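You operate a simulated robot arm through the tools that you are given. There is no shell and no other tool. Be economical: measure what you need, move in short steps, check, and stop when the job is done.

The job below is to be done with a simulated robot arm. You get a single attempt, and the scene is never put back.

JOB
Soap the small brush on the stain bar and scrub the damp tea cloth's stain out.
Fine: brush back in its pot, then fold the cloth and lay it in the purple trug.

The check looks at the end state, three seconds after you hand in, the way a careful person would. Anything else that was tipped, shoved, dropped, spilled or broken makes it a failure. Flat cloth is picked up by pressing the open fingertips on it (5 to 10 N) and closing them slowly along it; thin cloth reads only 2 to 8 mm in the jaws.

ROBOT AND FRAMES
A 6-joint arm with a two-finger parallel gripper, fixed in place. Base frame: the origin is at the foot of the arm, x ahead of it, y to its left, z up; the work surface is at about z = 760. Lengths are in mm, angles in degrees, forces in N, time in s.
With the tool pointing down near the work surface it reaches from about 340 to 820 mm from the base axis. Its first joint turns from -166.0 to 166.0 degrees. Payload 3.91 kg.
The TCP is the grasp point between the finger pads, 30 mm short of the fingertips. In the tool frame z runs along the fingers and y along their closing line. The gripper opens to 110 mm. The fingers are 20 mm wide and 10 mm thick; the gripper's body (48 by 112 mm) begins 55 mm behind the TCP.
Orientation is that of the tool frame in the base frame, as a unit quaternion [x, y, z, w]. With the fingers straight down and closing along the base's y, the tool's x points along the base's -x, its y along +y and its z along -z.

CONTROLS
- The arm moves only by the tool arm_command. Its arguments are lists of equal length, an entry for each row: "turn": the turn, a rotation vector about the tool's x, y, z in degrees, a list of three; "offset": the shift along the tool's x, y, z in mm, a list of three; "jaw": the opening in per cent of the stroke, from 0 (shut) to 100 (fully open). In form: {"turn": [[ax, ay, az], ...], "offset": [[tx, ty, tz], ...], "jaw": [jaw, ...]}. A call has 1 to 10 rows; each row shifts and turns the commanded pose from where the row before left it, along the tool's axes as they then stand. A row lasts 0.2 s, in which the tool goes at most 50 mm and 8.6 degrees; a call with a longer step from one row to the next is refused whole, and so is a gripper value outside its range. Where a pose cannot be reached the arm comes as near as it can. A force on the tool above 40 N (or 10 N above the force at the start of the call, whichever is more), or a blocked arm, ends the call early, and 0.2 s more pass. Each finger travels about 45 mm/s and halts on what it meets, pressing with about 33 N; the grip force reading is that of the motor and also rises with nothing between the fingers. The clock runs only during rows and for 0.2 s after the last one: add rows that do not move to give the fingers time. It gives the time, the measured TCP pose, the force on the tool (base axes), the opening and the grip force at its end, in the units of the frame above (readings bear some noise).
- Cameras (640 x 400 px; columns grow to the right, rows downward): "scene" is fixed at [401.6, -499.1, 1474.7]; the picture's right is [-0.24, -0.97, 0.00], its down [0.20, -0.05, -0.98] and it looks along [0.95, -0.23, 0.20] (base axes); focal length 214 px, centre (320, 200). "wrist" rides on the gripper at [-36, 0, -57] in the tool frame; the picture's right is [0.00, -1.00, 0.00], its down [0.97, 0.00, -0.24] and it looks along [0.24, 0.00, 0.97] (tool axes); focal length 218 px, centre (320, 200). There is no depth. A picture from a camera that has moved, and an enlarged one, comes with that camera's place and axes in the base frame and with its lens.
- grab_frame(camera): a new picture of that camera. It takes no simulated time.
- move_column(by): slides the trunk up (or, below 0, down) by that many mm; the arm rides with it, the base frame stays. It gives what a move gives, with no picture.
- inspect(camera, box): a new picture of the part [left, top, right, bottom] of that camera's present view, enlarged. It takes no simulated time.
- finish_job(): hands the job in; it is judged then, once.

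Work in short steps. Places have to be worked out from the pictures, the camera data and where the tool is seen: move nearer, look again, correct. Check each grasp and each placing, and mend what went wrong. You have 120 turns and 84 pictures in all, those below and enlarged ones among them. Open the gripper and draw the arm clear of the work before you hand the job in, unless the task says otherwise; then end with one line.

The tools are called after ">>>" by a JSON object that holds its "op" and its "data". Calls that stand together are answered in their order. arm_command: Moves the arm, as the interface text tells. Its arguments: {"type":"object","properties":{"turn":{"type":"array","items":{"type":"array","items":{"type":"number"}}},"offset":{"type":"array","items":{"type":"array","items":{"type":"number"}}},"jaw":{"type":"array","items":{"type":"number"}}},"required":["turn","offset","jaw"]} The other tools are called the same way: move_column (by) slides the trunk up or down; grab_frame (camera) takes a picture; inspect (camera, box) takes an enlarged picture of a part of a camera's view; finish_job () hands the job in.

At the start:

```text
clock: 0.0
position: [221.2, -456.4, 1298.7]
tool_rot: [0.0, 1.0, 0.001, 0.0]
contact_force: [-0.2, -0.1, -0.4]
finger_gap: 110.0
finger_force: 0.1
trunk travel left (down, up): [-575.0, 35.0]
```

scene: 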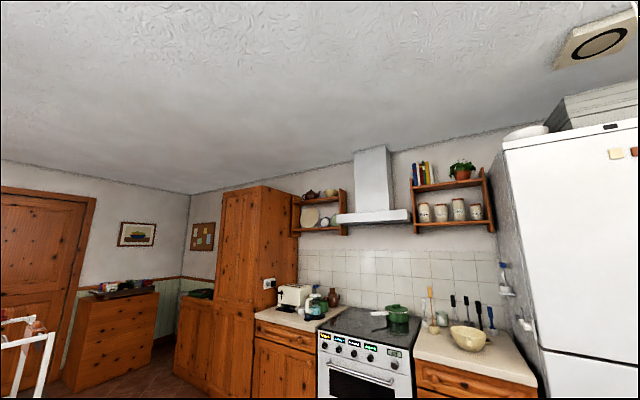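
wrist: 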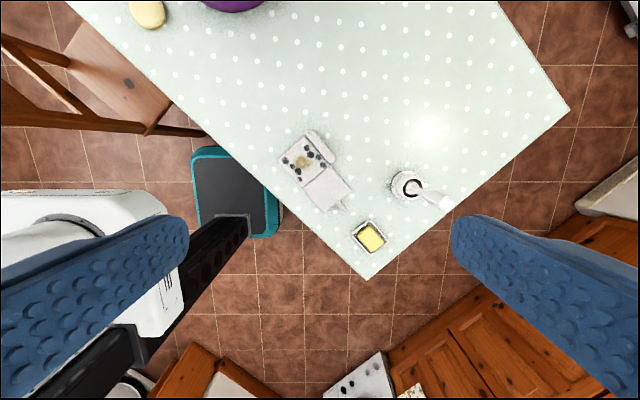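

The wrist view shows cloth (~[194,-443]), soap (~[0,-603]), pot with brush (~[147,-692]) and trug (~[582,-256]). I'll look at these enlarged.

>>> {"op": "inspect", "data": {"camera": "wrist", "box": [260, 110, 460, 270]}}

>>> {"op": "inspect", "data": {"camera": "wrist", "box": [120, 0, 320, 125]}}

```text
2.50 times, centred on (360, 190) of wrist
camera zoom: at [256.8, -456.3, 1354.8], right [0.0, -1.0, 0.0], down [-0.97, 0.0, 0.24], along [-0.24, 0.0, -0.97], focal length 546 px, centre (220, 225)
```

zoom: 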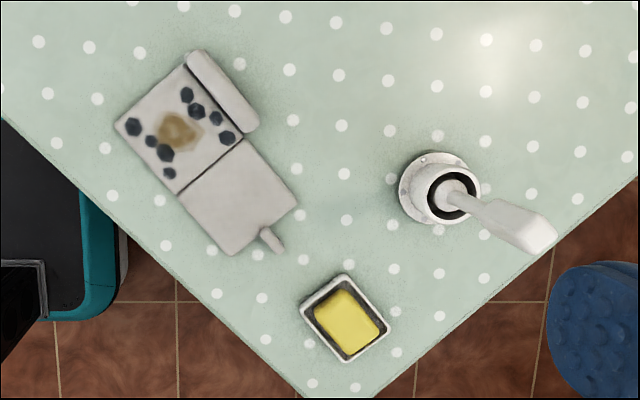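

```text
3.20 times, centred on (220, 62) of wrist
camera zoom: at [256.8, -456.3, 1354.8], right [0.0, -1.0, 0.0], down [-0.97, 0.0, 0.24], along [-0.24, 0.0, -0.97], focal length 698 px, centre (640, 640)
```

zoom: 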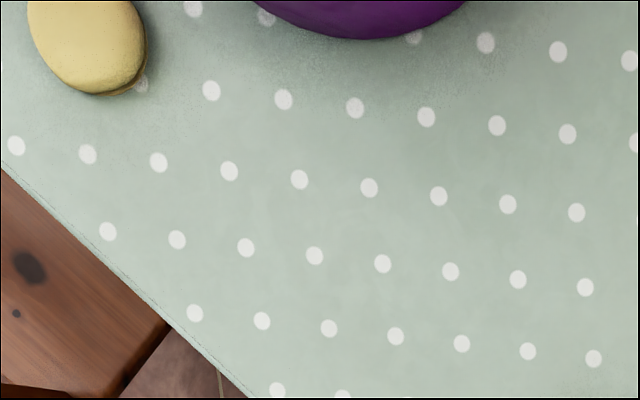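

The cloth has two panels with a crease, a rolled edge and a small tab. I lower the trunk to see closer.

>>> {"op": "move_column", "data": {"by": -230}}

>>> {"op": "grab_frame", "data": {"camera": "wrist"}}

>>> {"op": "grab_frame", "data": {"camera": "scene"}}

```text
clock: 2.4
position: [221.6, -456.2, 1069.2]
tool_rot: [0.0, 1.0, 0.0, 0.0]
contact_force: [0.0, -1.1, -0.6]
finger_gap: 109.9
finger_force: 0.2
trunk travel left (down, up): [-345.0, 265.0]
```

```text
79 pictures are left
camera wrist: at [256.8, -456.2, 1124.9], right [0.0, -1.0, 0.0], down [-0.97, 0.0, 0.24], along [-0.24, 0.0, -0.97], focal length 218 px, centre (320, 200)
```

wrist: 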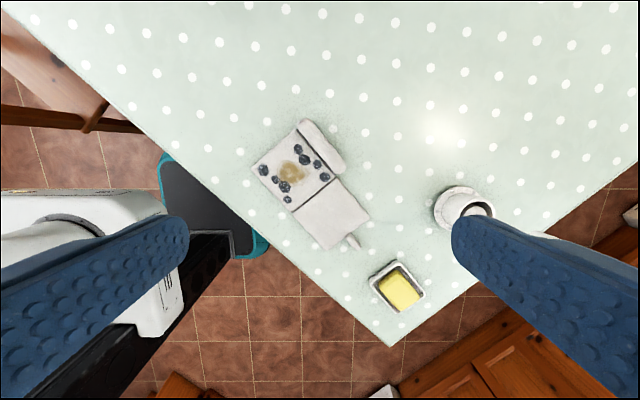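

```text
78 pictures are left
```

scene: 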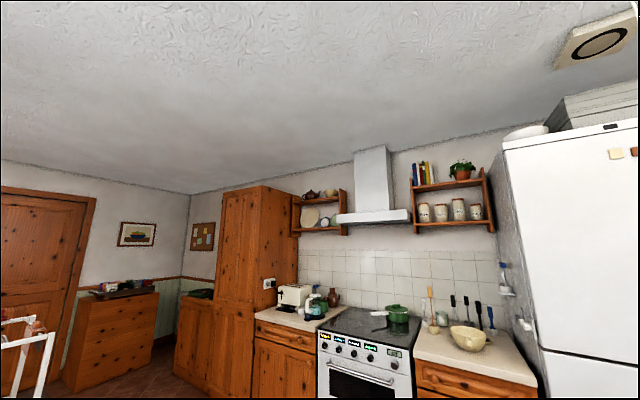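

Scene camera doesn't show the table; I rely on the wrist. Moving over the pot and soap to measure.

>>> {"op": "arm_command", "data": {"turn": [[0, 0, 0], [0, 0, 0], [0, 0, 0], [0, 0, 0], [0, 0, 0], [0, 0, 0]], "offset": [[15, -34, 0], [15, -34, 0], [15, -34, 0], [15, -34, 0], [15, -34, 0], [15, -34, 0]], "jaw": [100, 100, 100, 100, 100, 100]}}

>>> {"op": "grab_frame", "data": {"camera": "wrist"}}

```text
clock: 3.8
position: [131.7, -660.5, 1069.2]
tool_rot: [0.0, 1.0, 0.0, 0.001]
contact_force: [0.1, 0.2, 0.2]
finger_gap: 109.9
finger_force: 0.1
trunk travel left (down, up): [-345.0, 265.0]
```

```text
77 pictures are left
camera wrist: at [167.1, -660.6, 1124.5], right [0.0, -1.0, 0.0], down [-0.97, 0.0, 0.24], along [-0.24, 0.0, -0.97], focal length 218 px, centre (320, 200)
```

wrist: 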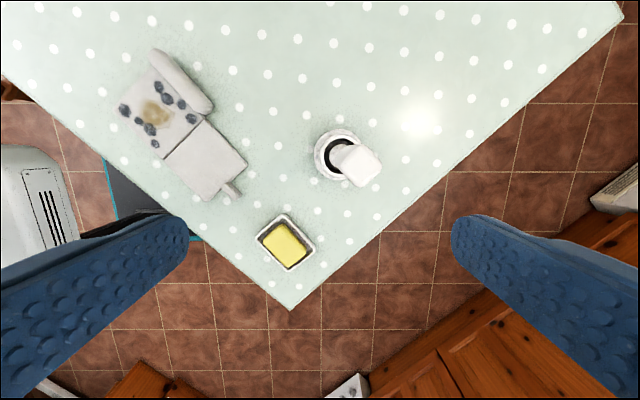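

Enlarging pot, soap and cloth.

>>> {"op": "inspect", "data": {"camera": "wrist", "box": [290, 110, 410, 200]}}

>>> {"op": "inspect", "data": {"camera": "wrist", "box": [100, 40, 320, 280]}}

```text
4.44 times, centred on (350, 155) of wrist
camera zoom: at [167.1, -660.6, 1124.5], right [0.0, -1.0, 0.0], down [-0.97, 0.0, 0.24], along [-0.24, 0.0, -0.97], focal length 970 px, centre (187, 400)
```

zoom: 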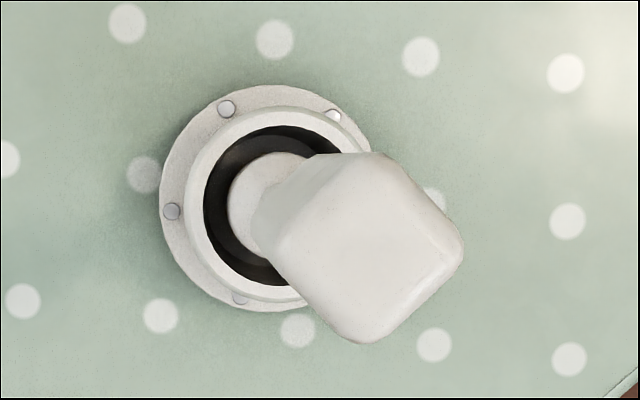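

```text
1.67 times, centred on (210, 160) of wrist
camera zoom: at [167.1, -660.6, 1124.5], right [0.0, -1.0, 0.0], down [-0.97, 0.0, 0.24], along [-0.24, 0.0, -0.97], focal length 364 px, centre (503, 267)
```

zoom: 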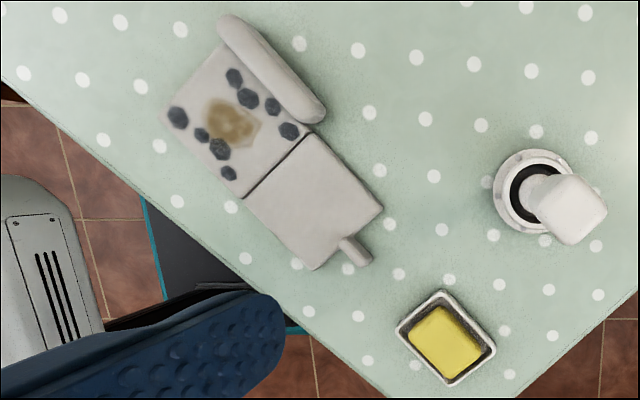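

Pot's flange centre is ≈(154,-689), brush stands vertical with a square handle, top z≈967, faces at ~40° to the axes. I centre over it and yaw -40.5°.

>>> {"op": "arm_command", "data": {"turn": [[0, 0, 0], [0, 0, -8.1], [0, 0, -8.1], [0, 0, -8.1], [0, 0, -8.1], [0, 0, -8.1], [0, 0, 0]], "offset": [[-22.3, -28.5, 0], [0, 0, 0], [0, 0, 0], [0, 0, 0], [0, 0, 0], [0, 0, 0], [0, 0, 0]], "jaw": [100, 100, 100, 100, 100, 100, 100]}}

>>> {"op": "grab_frame", "data": {"camera": "wrist"}}

```text
clock: 5.4
position: [152.7, -684.4, 1064.4]
tool_rot: [-0.348, 0.938, 0.0, 0.0]
contact_force: [-0.6, 0.0, 0.5]
finger_gap: 109.9
finger_force: 0.0
out of reach, approached as far as the arm can: row 1
trunk travel left (down, up): [-345.0, 265.0]
```

```text
74 pictures are left
camera wrist: at [180.0, -659.7, 1120.3], right [0.65, -0.76, 0.0], down [-0.74, -0.63, 0.24], along [-0.18, -0.16, -0.97], focal length 218 px, centre (320, 200)
```

wrist: 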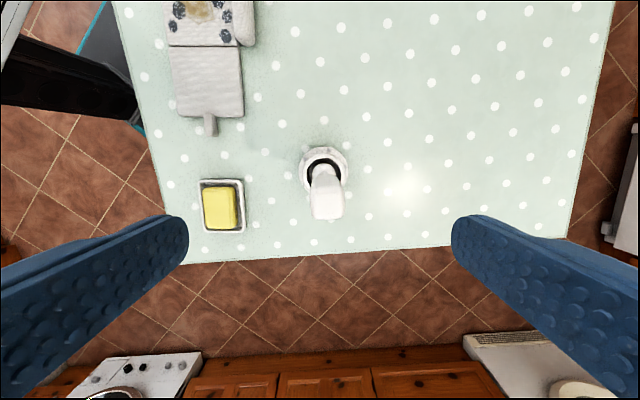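

Reach is limited at this height; descending improves it. Go down 60 and recheck.

>>> {"op": "arm_command", "data": {"turn": [[0, 0, 0], [0, 0, 0], [0, 0, 0]], "offset": [[0, 0, 30], [0, 0, 30], [0, 0, 0]], "jaw": [100, 100, 100]}}

>>> {"op": "grab_frame", "data": {"camera": "wrist"}}

```text
clock: 6.2
position: [152.8, -683.9, 1003.7]
tool_rot: [-0.346, 0.938, 0.0, 0.0]
contact_force: [0.0, -0.1, 0.2]
finger_gap: 109.7
finger_force: 0.0
trunk travel left (down, up): [-345.0, 265.0]
```

```text
73 pictures are left
camera wrist: at [179.4, -660.1, 1059.8], right [0.65, -0.76, 0.0], down [-0.74, -0.63, 0.24], along [-0.18, -0.16, -0.97], focal length 218 px, centre (320, 200)
```

wrist: 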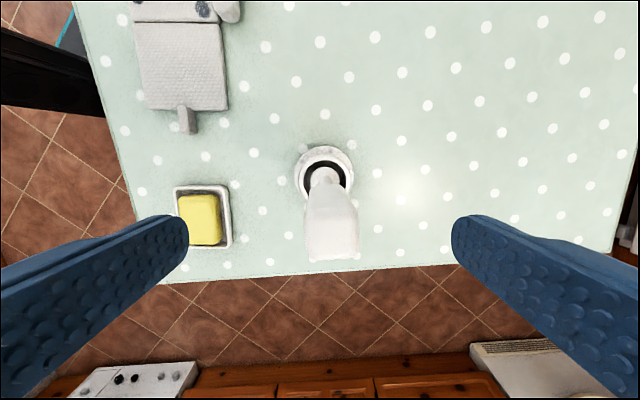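

Handle is ~5 mm to the image right. Correct and descend to z≈932, keep open, then check.

>>> {"op": "arm_command", "data": {"turn": [[0, 0, 0], [0, 0, 0], [0, 0, 0], [0, 0, 0]], "offset": [[3, -5.4, 0], [0, 0, 36], [0, 0, 36], [0, 0, 0]], "jaw": [100, 100, 100, 100]}}

>>> {"op": "grab_frame", "data": {"camera": "wrist"}}

```text
clock: 7.2
position: [154.9, -690.5, 932.5]
tool_rot: [-0.346, 0.938, 0.0, -0.001]
contact_force: [0.9, 0.2, 0.8]
finger_gap: 109.9
finger_force: 0.1
trunk travel left (down, up): [-345.0, 265.0]
```

```text
72 pictures are left
camera wrist: at [181.3, -667.1, 987.9], right [0.65, -0.76, 0.0], down [-0.74, -0.63, 0.24], along [-0.18, -0.16, -0.97], focal length 218 px, centre (320, 200)
```

wrist: 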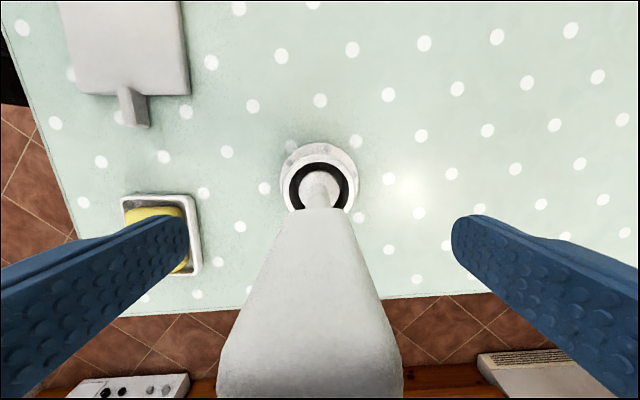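

Handle is well centred between the fingers. Close on it.

>>> {"op": "arm_command", "data": {"turn": [[0, 0, 0], [0, 0, 0], [0, 0, 0], [0, 0, 0], [0, 0, 0], [0, 0, 0], [0, 0, 0], [0, 0, 0]], "offset": [[0, 1, 0], [0, 0, 0], [0, 0, 0], [0, 0, 0], [0, 0, 0], [0, 0, 0], [0, 0, 0], [0, 0, 0]], "jaw": [40, 40, 40, 40, 0, 0, 0, 0]}}

>>> {"op": "grab_frame", "data": {"camera": "wrist"}}

```text
clock: 9.0
position: [153.6, -690.4, 933.0]
tool_rot: [-0.346, 0.938, 0.0, 0.0]
contact_force: [1.5, -0.9, 0.1]
finger_gap: 26.0
finger_force: 32.6
trunk travel left (down, up): [-345.0, 265.0]
```

```text
71 pictures are left
camera wrist: at [180.5, -666.0, 988.3], right [0.65, -0.76, 0.0], down [-0.74, -0.63, 0.24], along [-0.18, -0.16, -0.97], focal length 218 px, centre (320, 200)
```

wrist: 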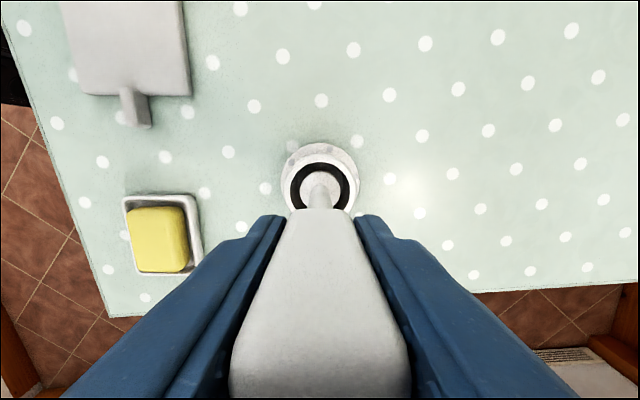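

Gripped (26 mm). Lift straight up with the trunk.

>>> {"op": "move_column", "data": {"by": 60}}

>>> {"op": "grab_frame", "data": {"camera": "wrist"}}

```text
clock: 10.0
position: [155.0, -690.3, 992.1]
tool_rot: [-0.345, 0.938, 0.0, 0.0]
contact_force: [-0.1, 0.1, -0.6]
finger_gap: 25.9
finger_force: 33.1
trunk travel left (down, up): [-405.0, 205.0]
```

```text
70 pictures are left
camera wrist: at [180.5, -666.1, 1048.2], right [0.65, -0.76, 0.0], down [-0.74, -0.63, 0.24], along [-0.18, -0.16, -0.97], focal length 218 px, centre (320, 200)
```

wrist: 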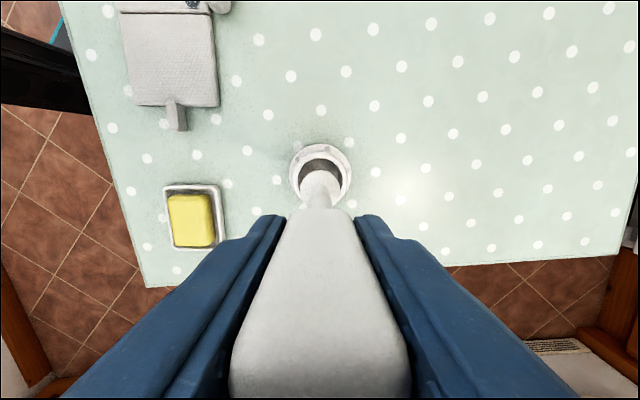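

Lifting fine; raise another 100.

>>> {"op": "move_column", "data": {"by": 100}}

>>> {"op": "grab_frame", "data": {"camera": "wrist"}}

```text
clock: 11.3
position: [154.1, -690.0, 1091.4]
tool_rot: [-0.347, 0.938, 0.0, 0.0]
contact_force: [0.1, 0.2, -2.1]
finger_gap: 25.9
finger_force: 33.5
trunk travel left (down, up): [-505.0, 105.0]
```

```text
69 pictures are left
camera wrist: at [180.6, -666.2, 1148.1], right [0.65, -0.76, 0.0], down [-0.74, -0.63, 0.24], along [-0.18, -0.16, -0.97], focal length 218 px, centre (320, 200)
```

wrist: 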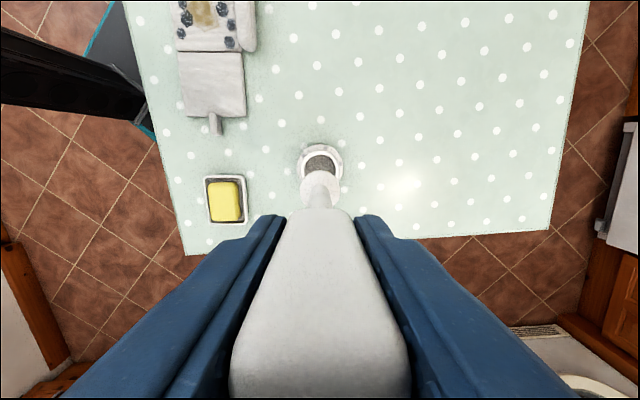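

Brush is out; its head disc is ~138 mm below TCP, bristle tips maybe ~165. Soap bar is at ≈(2,-601). Move over it.

>>> {"op": "arm_command", "data": {"turn": [[0, 0, 0], [0, 0, 0], [0, 0, 0], [0, 0, 0], [0, 0, 0], [0, 0, 0]], "offset": [[11.64, 33.16, 0], [11.64, 33.16, 0], [11.64, 33.16, 0], [11.64, 33.16, 0], [11.64, 33.16, 0], [0, 0, 0]], "jaw": [0, 0, 0, 0, 0, 0]}}

>>> {"op": "grab_frame", "data": {"camera": "wrist"}}

```text
clock: 12.8
position: [0.7, -598.4, 1092.6]
tool_rot: [-0.346, 0.938, 0.0, 0.0]
contact_force: [0.9, -0.5, -1.6]
finger_gap: 25.6
finger_force: 33.0
trunk travel left (down, up): [-505.0, 105.0]
```

```text
68 pictures are left
camera wrist: at [27.1, -575.9, 1148.2], right [0.65, -0.76, 0.0], down [-0.74, -0.63, 0.24], along [-0.18, -0.16, -0.97], focal length 218 px, centre (320, 200)
```

wrist: 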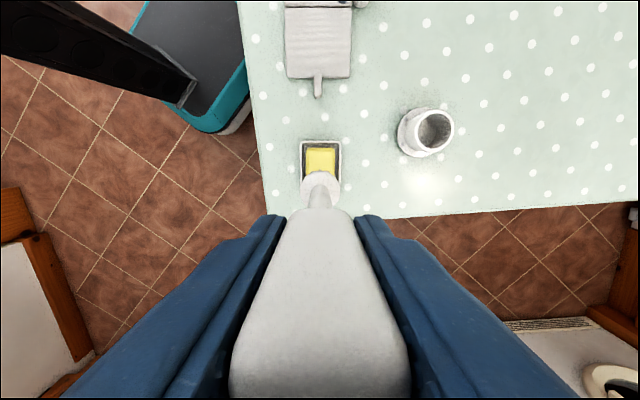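

Laterally aligned over the soap. Descend to z≈968.

>>> {"op": "arm_command", "data": {"turn": [[0, 0, 0], [0, 0, 0], [0, 0, 0], [0, 0, 0], [0, 0, 0]], "offset": [[1, -2, 30], [0, 0, 35], [0, 0, 35], [0, 0, 24], [0, 0, 0]], "jaw": [0, 0, 0, 0, 0]}}

>>> {"op": "grab_frame", "data": {"camera": "wrist"}}

```text
clock: 13.9
position: [0.6, -603.4, 968.2]
tool_rot: [-0.347, 0.938, -0.001, 0.0]
contact_force: [-0.7, 0.3, -1.1]
finger_gap: 25.4
finger_force: 32.8
trunk travel left (down, up): [-505.0, 105.0]
```

```text
67 pictures are left
camera wrist: at [28.1, -579.7, 1023.8], right [0.65, -0.76, 0.0], down [-0.74, -0.63, 0.24], along [-0.18, -0.16, -0.97], focal length 218 px, centre (320, 200)
```

wrist: 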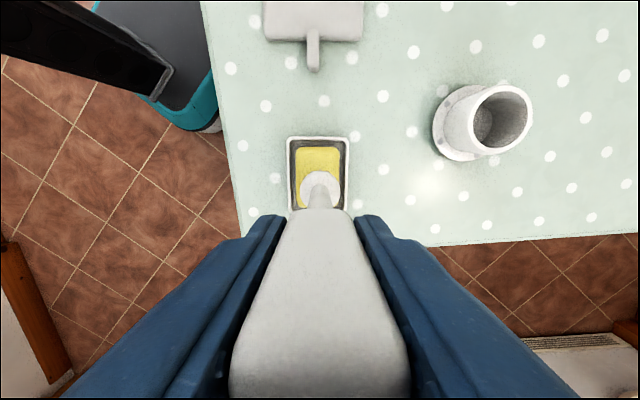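

Centred. Lower in small steps until contact is felt.

>>> {"op": "arm_command", "data": {"turn": [[0, 0, 0], [0, 0, 0], [0, 0, 0], [0, 0, 0]], "offset": [[0, 0, 4], [0, 0, 4], [0, 0, 4], [0, 0, 0]], "jaw": [0, 0, 0, 0]}}

```text
clock: 14.9
position: [0.8, -602.7, 955.8]
tool_rot: [-0.346, 0.938, 0.0, -0.001]
contact_force: [-0.2, -0.2, -1.5]
finger_gap: 25.9
finger_force: 33.0
trunk travel left (down, up): [-505.0, 105.0]
```

No contact yet; continue.

>>> {"op": "arm_command", "data": {"turn": [[0, 0, 0], [0, 0, 0], [0, 0, 0], [0, 0, 0]], "offset": [[0, 0, 3], [0, 0, 3], [0, 0, 2], [0, 0, 0]], "jaw": [0, 0, 0, 0]}}

```text
clock: 15.9
position: [2.2, -602.7, 947.8]
tool_rot: [-0.346, 0.938, 0.0, 0.0]
contact_force: [0.4, 0.3, -1.0]
finger_gap: 25.7
finger_force: 33.2
trunk travel left (down, up): [-505.0, 105.0]
```

Still free; a few more mm.

>>> {"op": "arm_command", "data": {"turn": [[0, 0, 0], [0, 0, 0], [0, 0, 0], [0, 0, 0]], "offset": [[0, 0, 2], [0, 0, 2], [0, 0, 2], [0, 0, 0]], "jaw": [0, 0, 0, 0]}}

>>> {"op": "inspect", "data": {"camera": "wrist", "box": [260, 100, 400, 220]}}

```text
clock: 16.9
position: [3.1, -603.6, 942.3]
tool_rot: [-0.346, 0.938, 0.0, 0.0]
contact_force: [-0.6, 0.4, -0.7]
finger_gap: 25.4
finger_force: 32.8
trunk travel left (down, up): [-505.0, 105.0]
```

```text
3.33 times, centred on (330, 160) of wrist
camera zoom: at [29.0, -579.6, 998.4], right [0.65, -0.76, 0.0], down [-0.74, -0.63, 0.24], along [-0.18, -0.16, -0.97], focal length 728 px, centre (287, 333)
```

zoom: 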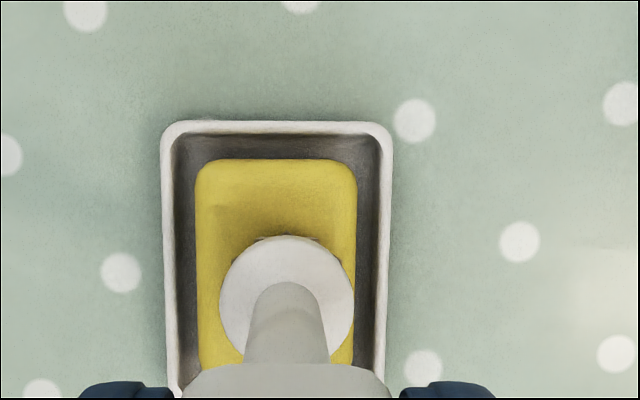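

Very near the soap, and ~3 mm to its right; correct and continue.

>>> {"op": "arm_command", "data": {"turn": [[0, 0, 0], [0, 0, 0], [0, 0, 0], [0, 0, 0]], "offset": [[0, 2.5, 1], [0, 0, 1.5], [0, 0, 1.5], [0, 0, 0]], "jaw": [0, 0, 0, 0]}}

```text
clock: 17.9
position: [-0.1, -602.1, 942.2]
tool_rot: [-0.346, 0.938, -0.003, -0.001]
contact_force: [4.2, -2.8, 29.8]
finger_gap: 25.7
finger_force: 33.1
trunk travel left (down, up): [-505.0, 105.0]
```

Contact at TCP z≈942 (30 N). Ease to ~12 N and rub small strokes on the bar.

>>> {"op": "arm_command", "data": {"turn": [[0, 0, 0], [0, 0, 0], [0, 0, 0], [0, 0, 0], [0, 0, 0], [0, 0, 0], [0, 0, 0], [0, 0, 0], [0, 0, 0], [0, 0, 0]], "offset": [[0, 0, -2], [-8, 0, 0], [8, 2, 0], [8, 0, 0], [-8, -4, 0], [-8, 0, 0], [8, 2, 0], [8, 0, 0], [-8, 0, 0], [0, 0, 0]], "jaw": [0, 0, 0, 0, 0, 0, 0, 0, 0, 0]}}

>>> {"op": "inspect", "data": {"camera": "wrist", "box": [260, 100, 400, 220]}}

```text
clock: 20.1
position: [0.5, -601.0, 940.2]
tool_rot: [-0.346, 0.938, 0.0, -0.001]
contact_force: [-0.4, -0.4, -0.8]
finger_gap: 25.6
finger_force: 33.2
trunk travel left (down, up): [-505.0, 105.0]
```

```text
3.33 times, centred on (330, 160) of wrist
camera zoom: at [27.8, -577.7, 996.3], right [0.65, -0.76, 0.0], down [-0.74, -0.63, 0.24], along [-0.18, -0.16, -0.97], focal length 728 px, centre (287, 333)
```

zoom: 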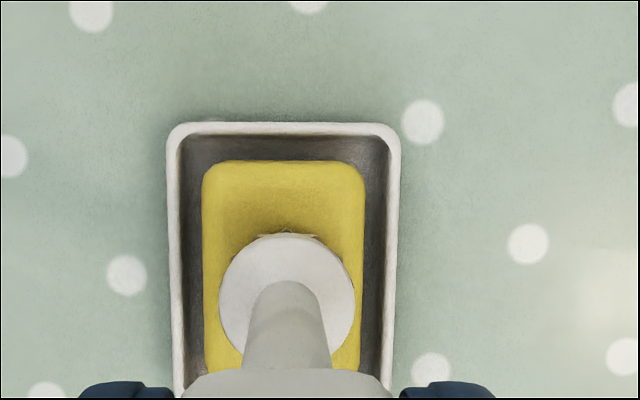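

Contact vanished (brush slid slightly in the grip or the force relaxed). Lower 1 mm steps to a light contact.

>>> {"op": "arm_command", "data": {"turn": [[0, 0, 0], [0, 0, 0], [0, 0, 0]], "offset": [[0, 0, 0.7], [0, 0, 0.7], [0, 0, 0]], "jaw": [0, 0, 0]}}

```text
clock: 20.9
position: [2.0, -601.3, 939.1]
tool_rot: [-0.346, 0.938, 0.0, 0.0]
contact_force: [0.7, -1.3, 1.1]
finger_gap: 25.7
finger_force: 32.8
trunk travel left (down, up): [-505.0, 105.0]
```

>>> {"op": "arm_command", "data": {"turn": [[0, 0, 0], [0, 0, 0]], "offset": [[0, 0, 0.8], [0, 0, 0]], "jaw": [0, 0]}}

```text
clock: 21.6
position: [1.2, -601.6, 940.1]
tool_rot: [-0.346, 0.938, -0.002, -0.001]
contact_force: [2.1, 0.4, 8.6]
finger_gap: 25.7
finger_force: 33.6
trunk travel left (down, up): [-505.0, 105.0]
```

8.6 N, good. Rub with small strokes at this depth.

>>> {"op": "arm_command", "data": {"turn": [[0, 0, 0], [0, 0, 0], [0, 0, 0], [0, 0, 0], [0, 0, 0], [0, 0, 0], [0, 0, 0], [0, 0, 0], [0, 0, 0], [0, 0, 0]], "offset": [[-8, 0, 0], [8, 0, 0], [8, 0, 0], [-8, 0, 0], [-8, 0, 0], [8, 0, 0], [8, 0, 0], [-8, 0, 0], [-8, 0, 0], [8, 0, 0]], "jaw": [0, 0, 0, 0, 0, 0, 0, 0, 0, 0]}}

>>> {"op": "inspect", "data": {"camera": "wrist", "box": [260, 100, 400, 220]}}

```text
clock: 23.8
position: [1.3, -600.5, 937.9]
tool_rot: [-0.345, 0.938, 0.0, 0.0]
contact_force: [3.1, 2.4, 3.2]
finger_gap: 25.8
finger_force: 33.0
trunk travel left (down, up): [-505.0, 105.0]
```

```text
3.33 times, centred on (330, 160) of wrist
camera zoom: at [27.9, -576.6, 994.5], right [0.65, -0.76, 0.0], down [-0.74, -0.63, 0.24], along [-0.18, -0.16, -0.97], focal length 728 px, centre (287, 333)
```

zoom: 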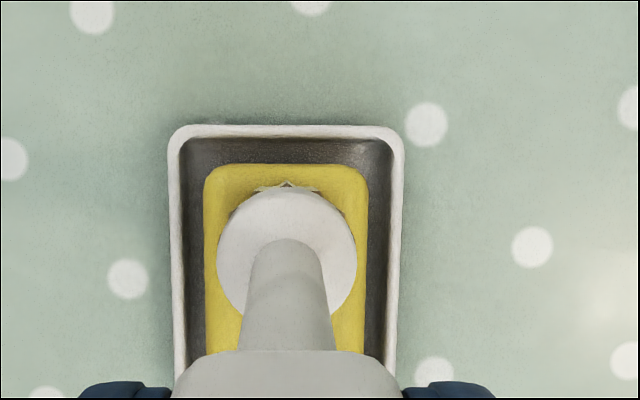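

The head pivots about the finger line on x strokes. Nudge back in -x to straighten, then rub along y (stiff direction).

>>> {"op": "arm_command", "data": {"turn": [[0, 0, 0], [0, 0, 0], [0, 0, 0], [0, 0, 0], [0, 0, 0], [0, 0, 0], [0, 0, 0], [0, 0, 0], [0, 0, 0], [0, 0, 0]], "offset": [[-5, 0, 0], [-5, 0, 0], [0, 4, 0], [0, -8, 0], [0, 8, 0], [0, -8, 0], [0, 8, 0], [0, -8, 0], [0, 4, 0], [0, 0, 0]], "jaw": [0, 0, 0, 0, 0, 0, 0, 0, 0, 0]}}

>>> {"op": "inspect", "data": {"camera": "wrist", "box": [260, 100, 400, 220]}}

```text
clock: 25.9
position: [9.6, -595.1, 937.1]
tool_rot: [-0.347, 0.938, -0.001, 0.001]
contact_force: [3.2, -3.8, 3.7]
finger_gap: 25.5
finger_force: 32.6
trunk travel left (down, up): [-505.0, 105.0]
```

```text
3.33 times, centred on (330, 160) of wrist
camera zoom: at [35.9, -571.7, 994.2], right [0.65, -0.76, 0.0], down [-0.74, -0.63, 0.24], along [-0.18, -0.16, -0.97], focal length 728 px, centre (287, 333)
```

zoom: 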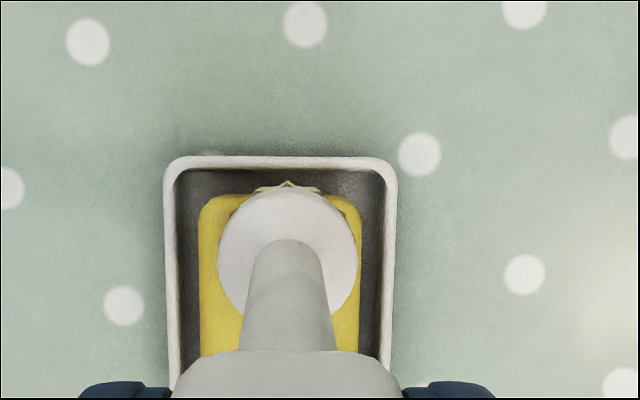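

Head is still tilted ~5° toward tool −x. Lift slightly, turn tool +4.5° about its y to make the brush upright, recentre on the bar, look.

>>> {"op": "arm_command", "data": {"turn": [[0, 0, 0], [0, 4.5, 0], [0, 0, 0]], "offset": [[0, 0, -10], [0, 0, 0], [0, 0, 0]], "jaw": [0, 0, 0]}}

>>> {"op": "inspect", "data": {"camera": "wrist", "box": [260, 100, 400, 220]}}

```text
clock: 26.8
position: [7.7, -595.7, 948.4]
tool_rot: [-0.346, 0.937, -0.014, -0.037]
contact_force: [0.3, 0.0, -1.2]
finger_gap: 26.0
finger_force: 33.1
trunk travel left (down, up): [-505.0, 105.0]
```

```text
3.33 times, centred on (330, 160) of wrist
camera zoom: at [38.3, -568.2, 1000.9], right [0.65, -0.76, 0.0], down [-0.72, -0.62, 0.32], along [-0.24, -0.2, -0.95], focal length 728 px, centre (287, 333)
```

zoom: 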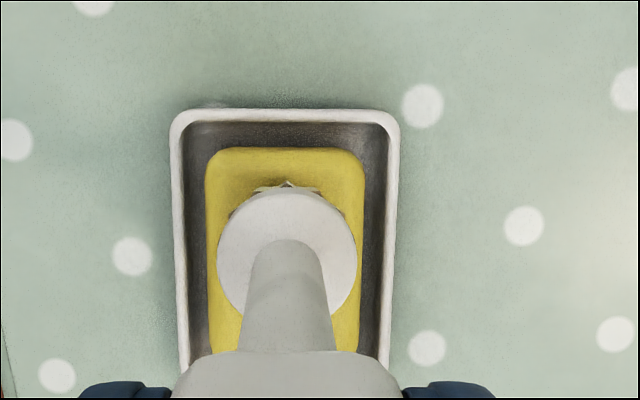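

Upright now and centred on the bar. Lower until contact again.

>>> {"op": "arm_command", "data": {"turn": [[0, 0, 0], [0, 0, 0], [0, 0, 0], [0, 0, 0]], "offset": [[-0.3, 0, 4], [-0.2, 0, 3], [-0.1, 0, 2], [0, 0, 0]], "jaw": [0, 0, 0, 0]}}

```text
clock: 27.8
position: [7.6, -594.1, 939.6]
tool_rot: [-0.345, 0.938, -0.013, -0.037]
contact_force: [-0.4, -0.3, -0.8]
finger_gap: 25.8
finger_force: 32.8
trunk travel left (down, up): [-505.0, 105.0]
```

>>> {"op": "arm_command", "data": {"turn": [[0, 0, 0], [0, 0, 0], [0, 0, 0], [0, 0, 0]], "offset": [[-0.1, 0, 1], [-0.1, 0, 1], [-0.1, 0, 1], [0, 0, 0]], "jaw": [0, 0, 0, 0]}}

```text
clock: 28.8
position: [9.4, -594.2, 937.5]
tool_rot: [-0.345, 0.938, -0.014, -0.038]
contact_force: [0.2, 1.2, 9.4]
finger_gap: 25.8
finger_force: 33.1
trunk travel left (down, up): [-505.0, 105.0]
```

Contact 9.4 N. Rub along y (finger line).

>>> {"op": "arm_command", "data": {"turn": [[0, 0, 0], [0, 0, 0], [0, 0, 0], [0, 0, 0], [0, 0, 0], [0, 0, 0], [0, 0, 0], [0, 0, 0], [0, 0, 0], [0, 0, 0]], "offset": [[0, 6, 0], [0, -12, 0], [0, 12, 0], [0, -12, 0], [0, 12, 0], [0, -12, 0], [0, 12, 0], [0, -12, 0], [0, 6, 0], [0, 0, 0]], "jaw": [0, 0, 0, 0, 0, 0, 0, 0, 0, 0]}}

>>> {"op": "inspect", "data": {"camera": "wrist", "box": [260, 100, 400, 220]}}

```text
clock: 30.9
position: [8.8, -595.3, 936.3]
tool_rot: [-0.345, 0.938, -0.015, -0.038]
contact_force: [3.9, -1.2, 10.5]
finger_gap: 25.5
finger_force: 32.5
trunk travel left (down, up): [-505.0, 105.0]
```

```text
3.33 times, centred on (330, 160) of wrist
camera zoom: at [38.9, -568.3, 989.7], right [0.65, -0.76, 0.0], down [-0.72, -0.62, 0.32], along [-0.24, -0.21, -0.95], focal length 728 px, centre (287, 333)
```

zoom: 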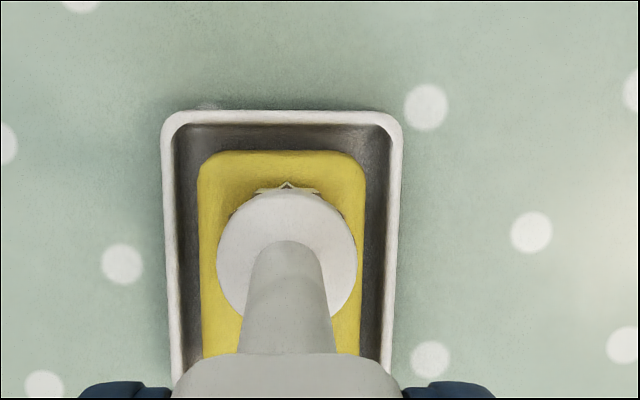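

Good rub at ~10 N. Lift and look at the bristle edge.

>>> {"op": "move_column", "data": {"by": 70}}

>>> {"op": "inspect", "data": {"camera": "wrist", "box": [295, 145, 345, 180]}}

>>> {"op": "grab_frame", "data": {"camera": "wrist"}}

```text
clock: 32.0
position: [9.6, -594.9, 1006.6]
tool_rot: [-0.345, 0.938, -0.013, -0.037]
contact_force: [-0.6, -1.0, -1.7]
finger_gap: 25.5
finger_force: 33.2
trunk travel left (down, up): [-575.0, 35.0]
```

```text
11.43 times, centred on (320, 162) of wrist
camera zoom: at [38.1, -568.6, 1058.9], right [0.65, -0.76, 0.0], down [-0.72, -0.62, 0.32], along [-0.24, -0.2, -0.95], focal length 2494 px, centre (320, 629)
```

zoom: 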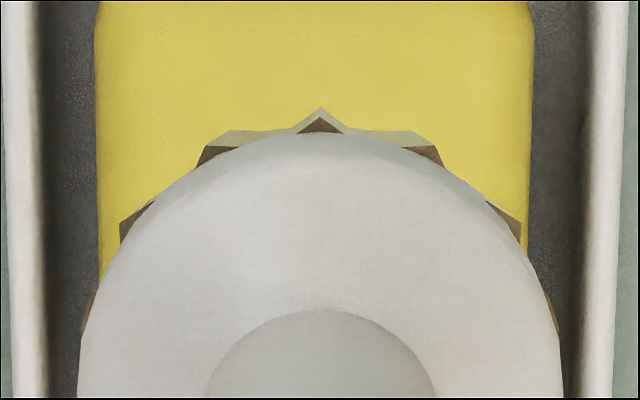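

```text
59 pictures are left
camera wrist: at [38.1, -568.6, 1058.9], right [0.65, -0.76, 0.0], down [-0.72, -0.62, 0.32], along [-0.24, -0.2, -0.95], focal length 218 px, centre (320, 200)
```

wrist: 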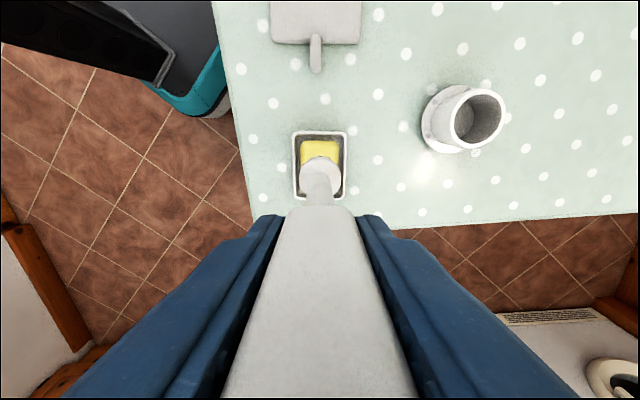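

Bristle tips show a pale soapy edge. Cloth stain estimated at (215,-410). Move most of the way and look.

>>> {"op": "arm_command", "data": {"turn": [[0, 0, 0], [0, 0, 0], [0, 0, 0], [0, 0, 0], [0, 0, 0], [0, 0, 0], [0, 0, 0]], "offset": [[-36, 1.2, -2.82], [-36, 1.2, -2.82], [-36, 1.2, -2.82], [-36, 1.2, -2.82], [-36, 1.2, -2.82], [-36, 1.2, -2.82], [0, 0, 0]], "jaw": [0, 0, 0, 0, 0, 0, 0]}}

>>> {"op": "grab_frame", "data": {"camera": "wrist"}}

```text
clock: 33.6
position: [168.5, -449.2, 1006.0]
tool_rot: [-0.346, 0.937, -0.014, -0.038]
contact_force: [0.0, 0.3, -1.4]
finger_gap: 25.7
finger_force: 32.7
trunk travel left (down, up): [-575.0, 35.0]
```

```text
58 pictures are left
camera wrist: at [198.0, -422.3, 1058.2], right [0.65, -0.76, 0.0], down [-0.72, -0.62, 0.32], along [-0.24, -0.2, -0.95], focal length 218 px, centre (320, 200)
```

wrist: 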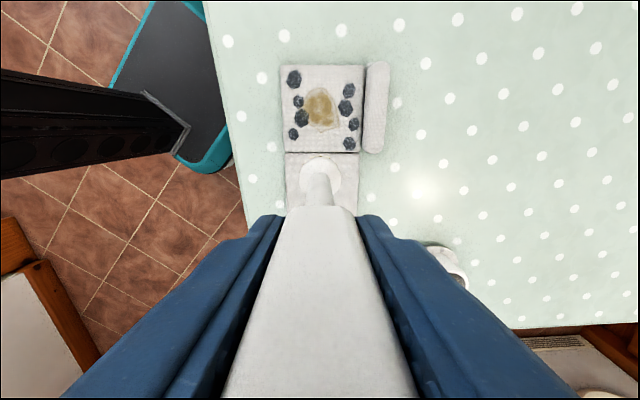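

>>> {"op": "inspect", "data": {"camera": "wrist", "box": [255, 50, 415, 210]}}

```text
2.50 times, centred on (335, 130) of wrist
camera zoom: at [198.0, -422.3, 1058.2], right [0.65, -0.76, 0.0], down [-0.72, -0.62, 0.32], along [-0.24, -0.2, -0.95], focal length 546 px, centre (282, 375)
```

zoom: 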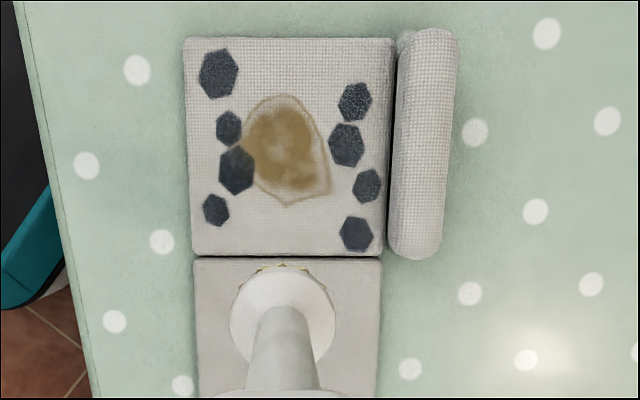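

Stain centre is (215.6,-408.6), ~43×56 mm. Move above it and descend to ~945.

>>> {"op": "arm_command", "data": {"turn": [[0, 0, 0], [0, 0, 0], [0, 0, 0], [0, 0, 0], [0, 0, 0]], "offset": [[-31, -0.5, -2.45], [-31, -0.5, -2.45], [-2.4, 0, 30.4], [-2.4, 0, 30.4], [0, 0, 0]], "jaw": [0, 0, 0, 0, 0]}}

>>> {"op": "inspect", "data": {"camera": "wrist", "box": [240, 90, 400, 220]}}

```text
clock: 34.8
position: [215.8, -408.7, 945.5]
tool_rot: [-0.345, 0.938, -0.014, -0.037]
contact_force: [0.4, 0.0, -1.0]
finger_gap: 25.4
finger_force: 33.3
trunk travel left (down, up): [-575.0, 35.0]
```

```text
3.08 times, centred on (320, 155) of wrist
camera zoom: at [246.1, -382.6, 998.4], right [0.65, -0.76, 0.0], down [-0.72, -0.62, 0.32], along [-0.24, -0.21, -0.95], focal length 672 px, centre (320, 338)
```

zoom: 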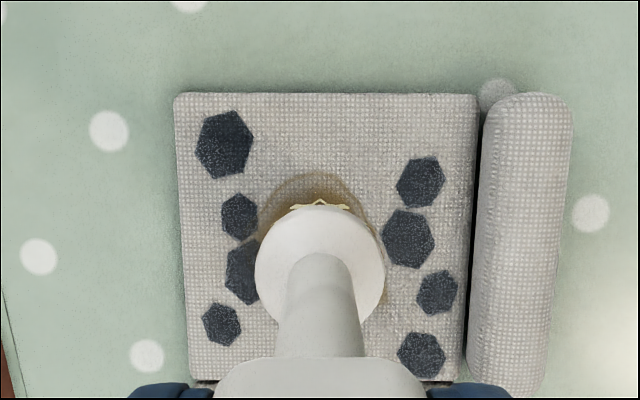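

Soap is visible (yellow tips). Lower toward contact.

>>> {"op": "arm_command", "data": {"turn": [[0, 0, 0], [0, 0, 0], [0, 0, 0], [0, 0, 0], [0, 0, 0]], "offset": [[-0.3, 0, 4], [-0.3, 0, 4], [-0.2, 0, 2], [-0.2, 0, 2], [0, 0, 0]], "jaw": [0, 0, 0, 0, 0]}}

```text
clock: 36.0
position: [216.1, -409.5, 933.3]
tool_rot: [-0.346, 0.937, -0.014, -0.037]
contact_force: [0.3, 0.2, -2.2]
finger_gap: 25.7
finger_force: 33.3
trunk travel left (down, up): [-575.0, 35.0]
```

>>> {"op": "arm_command", "data": {"turn": [[0, 0, 0], [0, 0, 0], [0, 0, 0], [0, 0, 0]], "offset": [[-0.1, 0, 1.3], [-0.1, 0, 1.3], [-0.1, 0, 1.3], [0, 0, 0]], "jaw": [0, 0, 0, 0]}}

```text
clock: 37.0
position: [215.3, -408.4, 929.7]
tool_rot: [-0.346, 0.937, -0.014, -0.037]
contact_force: [-0.7, 0.7, -1.7]
finger_gap: 25.6
finger_force: 33.1
trunk travel left (down, up): [-575.0, 35.0]
```

>>> {"op": "arm_command", "data": {"turn": [[0, 0, 0], [0, 0, 0], [0, 0, 0], [0, 0, 0]], "offset": [[-0.1, 0, 1.3], [-0.1, 0, 1.3], [-0.1, 0, 1.3], [0, 0, 0]], "jaw": [0, 0, 0, 0]}}

```text
clock: 38.0
position: [217.1, -409.9, 924.9]
tool_rot: [-0.346, 0.937, -0.013, -0.036]
contact_force: [0.4, 1.0, -1.4]
finger_gap: 25.6
finger_force: 33.0
trunk travel left (down, up): [-575.0, 35.0]
```

>>> {"op": "arm_command", "data": {"turn": [[0, 0, 0], [0, 0, 0], [0, 0, 0], [0, 0, 0]], "offset": [[-0.1, 0, 1], [-0.1, 0, 1], [-0.1, 0, 1], [0, 0, 0]], "jaw": [0, 0, 0, 0]}}

```text
clock: 39.0
position: [215.4, -409.6, 922.4]
tool_rot: [-0.346, 0.938, -0.013, -0.036]
contact_force: [-0.6, 0.2, -1.4]
finger_gap: 25.8
finger_force: 32.9
trunk travel left (down, up): [-575.0, 35.0]
```

>>> {"op": "arm_command", "data": {"turn": [[0, 0, 0], [0, 0, 0], [0, 0, 0], [0, 0, 0]], "offset": [[-0.1, 0, 1], [-0.1, 0, 1], [-0.1, 0, 1], [0, 0, 0]], "jaw": [0, 0, 0, 0]}}

>>> {"op": "inspect", "data": {"camera": "wrist", "box": [240, 90, 400, 220]}}

```text
clock: 40.0
position: [217.0, -409.1, 919.5]
tool_rot: [-0.346, 0.938, -0.014, -0.036]
contact_force: [-0.9, -0.2, -2.0]
finger_gap: 25.9
finger_force: 33.4
trunk travel left (down, up): [-575.0, 35.0]
```

```text
3.08 times, centred on (320, 155) of wrist
camera zoom: at [246.6, -382.8, 972.1], right [0.65, -0.76, 0.0], down [-0.72, -0.62, 0.32], along [-0.24, -0.2, -0.95], focal length 672 px, centre (320, 338)
```

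zoom: 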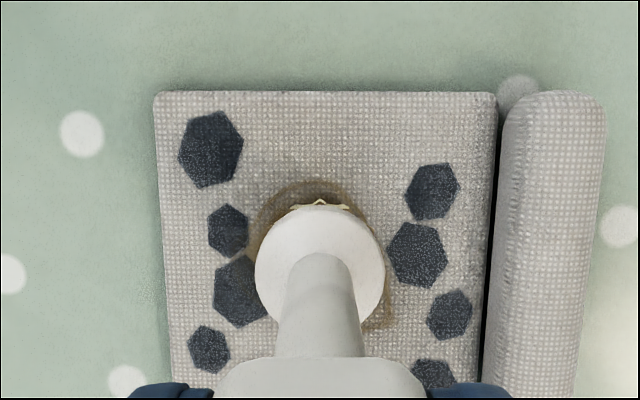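

Shadow shows the tips nearly touching. Continue.

>>> {"op": "arm_command", "data": {"turn": [[0, 0, 0], [0, 0, 0], [0, 0, 0], [0, 0, 0], [0, 0, 0]], "offset": [[-0.1, 0, 1], [-0.1, 0, 1], [-0.1, 0, 1], [-0.1, 0, 1], [0, 0, 0]], "jaw": [0, 0, 0, 0, 0]}}

```text
clock: 41.2
position: [216.7, -408.1, 916.0]
tool_rot: [-0.346, 0.938, -0.016, -0.037]
contact_force: [2.3, -0.1, 30.4]
finger_gap: 25.7
finger_force: 33.0
trunk travel left (down, up): [-575.0, 35.0]
```

Contact, 30 N. Ease 2.3 mm and scrub along y.

>>> {"op": "arm_command", "data": {"turn": [[0, 0, 0], [0, 0, 0], [0, 0, 0], [0, 0, 0], [0, 0, 0], [0, 0, 0], [0, 0, 0], [0, 0, 0], [0, 0, 0]], "offset": [[0.2, 0, -2.3], [0, 12, 0], [0, -12, 0], [0, -12, 0], [0, 12, 0], [0, 12, 0], [0, -12, 0], [0, -12, 0], [0, 12, 0]], "jaw": [0, 0, 0, 0, 0, 0, 0, 0, 0]}}

>>> {"op": "inspect", "data": {"camera": "wrist", "box": [240, 90, 400, 220]}}

```text
clock: 43.2
position: [215.5, -409.6, 916.8]
tool_rot: [-0.346, 0.938, -0.014, -0.037]
contact_force: [0.7, 0.3, -1.5]
finger_gap: 25.9
finger_force: 32.8
trunk travel left (down, up): [-575.0, 35.0]
```

```text
3.08 times, centred on (320, 155) of wrist
camera zoom: at [245.7, -381.8, 970.2], right [0.65, -0.76, 0.0], down [-0.72, -0.62, 0.32], along [-0.24, -0.2, -0.95], focal length 672 px, centre (320, 338)
```

zoom: 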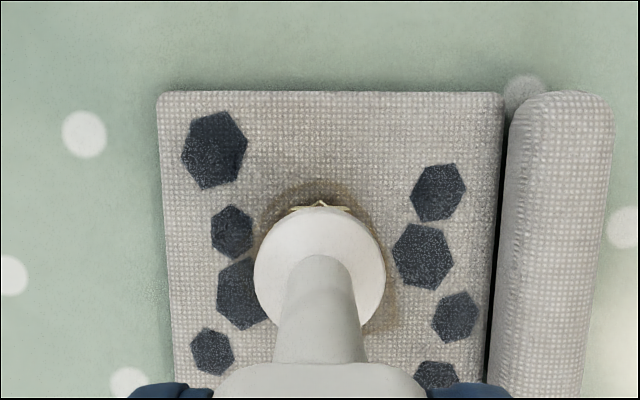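

The stain is already lightening; cloth stays put. Press down ~1.7 mm again for force.

>>> {"op": "arm_command", "data": {"turn": [[0, 0, 0], [0, 0, 0], [0, 0, 0]], "offset": [[-0.1, 0, 1], [-0.1, 0, 0.8], [0, 0, 0]], "jaw": [0, 0, 0]}}

```text
clock: 44.0
position: [217.0, -409.0, 916.3]
tool_rot: [-0.345, 0.938, -0.014, -0.036]
contact_force: [-1.8, 2.5, 13.4]
finger_gap: 25.4
finger_force: 33.1
trunk travel left (down, up): [-575.0, 35.0]
```

13 N. Zigzag with slow drift toward −x (far side of stain).

>>> {"op": "arm_command", "data": {"turn": [[0, 0, 0], [0, 0, 0], [0, 0, 0], [0, 0, 0], [0, 0, 0], [0, 0, 0], [0, 0, 0], [0, 0, 0], [0, 0, 0], [0, 0, 0]], "offset": [[0, 12, 0], [-1.8, -22, -0.15], [-1.8, 22, -0.15], [-1.8, -22, -0.15], [-1.8, 22, -0.15], [-1.8, -22, -0.15], [-1.8, 22, -0.15], [-1.8, -22, -0.15], [-1.8, 22, -0.15], [0, -12, 0]], "jaw": [0, 0, 0, 0, 0, 0, 0, 0, 0, 0]}}

>>> {"op": "inspect", "data": {"camera": "wrist", "box": [240, 90, 400, 220]}}

```text
clock: 46.2
position: [225.5, -397.7, 914.6]
tool_rot: [-0.346, 0.937, -0.013, -0.036]
contact_force: [-5.8, 5.3, 22.1]
finger_gap: 25.7
finger_force: 33.7
trunk travel left (down, up): [-575.0, 35.0]
```

```text
3.08 times, centred on (320, 155) of wrist
camera zoom: at [255.7, -371.5, 968.7], right [0.65, -0.76, 0.0], down [-0.72, -0.62, 0.32], along [-0.24, -0.2, -0.95], focal length 672 px, centre (320, 338)
```

zoom: 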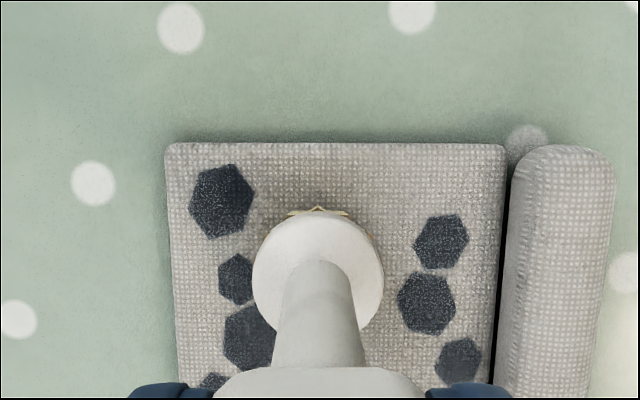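

Far side looks clean. Now drift zigzag toward +x across the rest.

>>> {"op": "arm_command", "data": {"turn": [[0, 0, 0], [0, 0, 0], [0, 0, 0], [0, 0, 0], [0, 0, 0], [0, 0, 0], [0, 0, 0], [0, 0, 0], [0, 0, 0], [0, 0, 0]], "offset": [[0, 12, -0.5], [2, -22, 0.16], [2, 22, 0.16], [2, -22, 0.16], [2, 22, 0.16], [2, -22, 0.16], [2, 22, 0.16], [2, -22, 0.16], [2, 22, 0.16], [0, -12, 0]], "jaw": [0, 0, 0, 0, 0, 0, 0, 0, 0, 0]}}

>>> {"op": "arm_command", "data": {"turn": [[0, 0, 0], [0, 0, 0], [0, 0, 0], [0, 0, 0], [0, 0, 0], [0, 0, 0], [0, 0, 0], [0, 0, 0], [0, 0, 0], [0, 0, 0]], "offset": [[0, 12, 0], [2, -22, 0.16], [2, 22, 0.16], [2, -22, 0.16], [2, 22, 0.16], [2, -22, 0.16], [2, 22, 0.16], [2, -22, 0.16], [2, 22, 0.16], [0, -12, 0]], "jaw": [0, 0, 0, 0, 0, 0, 0, 0, 0, 0]}}

>>> {"op": "inspect", "data": {"camera": "wrist", "box": [240, 90, 400, 220]}}

```text
clock: 48.4
position: [213.2, -407.3, 915.8]
tool_rot: [-0.346, 0.937, -0.013, -0.037]
contact_force: [-2.2, 4.7, 11.7]
finger_gap: 25.8
finger_force: 33.1
trunk travel left (down, up): [-575.0, 35.0]
```

```text
clock: 50.6
position: [202.8, -418.2, 915.3]
tool_rot: [-0.346, 0.937, -0.013, -0.037]
contact_force: [-2.9, 4.8, 13.8]
finger_gap: 25.8
finger_force: 33.5
trunk travel left (down, up): [-575.0, 35.0]
```

```text
3.08 times, centred on (320, 155) of wrist
camera zoom: at [232.4, -392.0, 968.2], right [0.65, -0.76, 0.0], down [-0.72, -0.62, 0.32], along [-0.24, -0.2, -0.95], focal length 672 px, centre (320, 338)
```

zoom: 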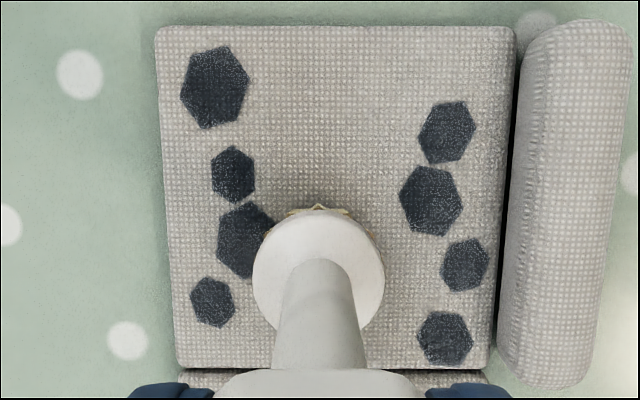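

Stain looks gone where visible. Lift with the trunk and shift off to view all.

>>> {"op": "arm_command", "data": {"turn": [[0, 0, 0], [0, 0, 0], [0, 0, 0], [0, 0, 0]], "offset": [[2.4, 0, -30], [2.4, 0, -30], [40, 0, 3], [40, 0, 3]], "jaw": [0, 0, 0, 0]}}

>>> {"op": "inspect", "data": {"camera": "wrist", "box": [240, 40, 400, 200]}}

```text
clock: 51.6
position: [143.0, -473.8, 975.2]
tool_rot: [-0.346, 0.937, -0.014, -0.036]
contact_force: [-0.1, -0.1, -1.1]
finger_gap: 25.5
finger_force: 32.8
trunk travel left (down, up): [-575.0, 35.0]
```

```text
2.50 times, centred on (320, 120) of wrist
camera zoom: at [172.1, -447.2, 1028.3], right [0.65, -0.76, 0.0], down [-0.72, -0.62, 0.32], along [-0.24, -0.2, -0.95], focal length 546 px, centre (320, 400)
```

zoom: 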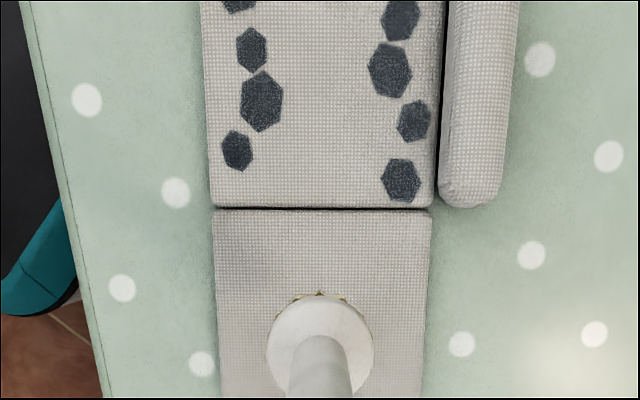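

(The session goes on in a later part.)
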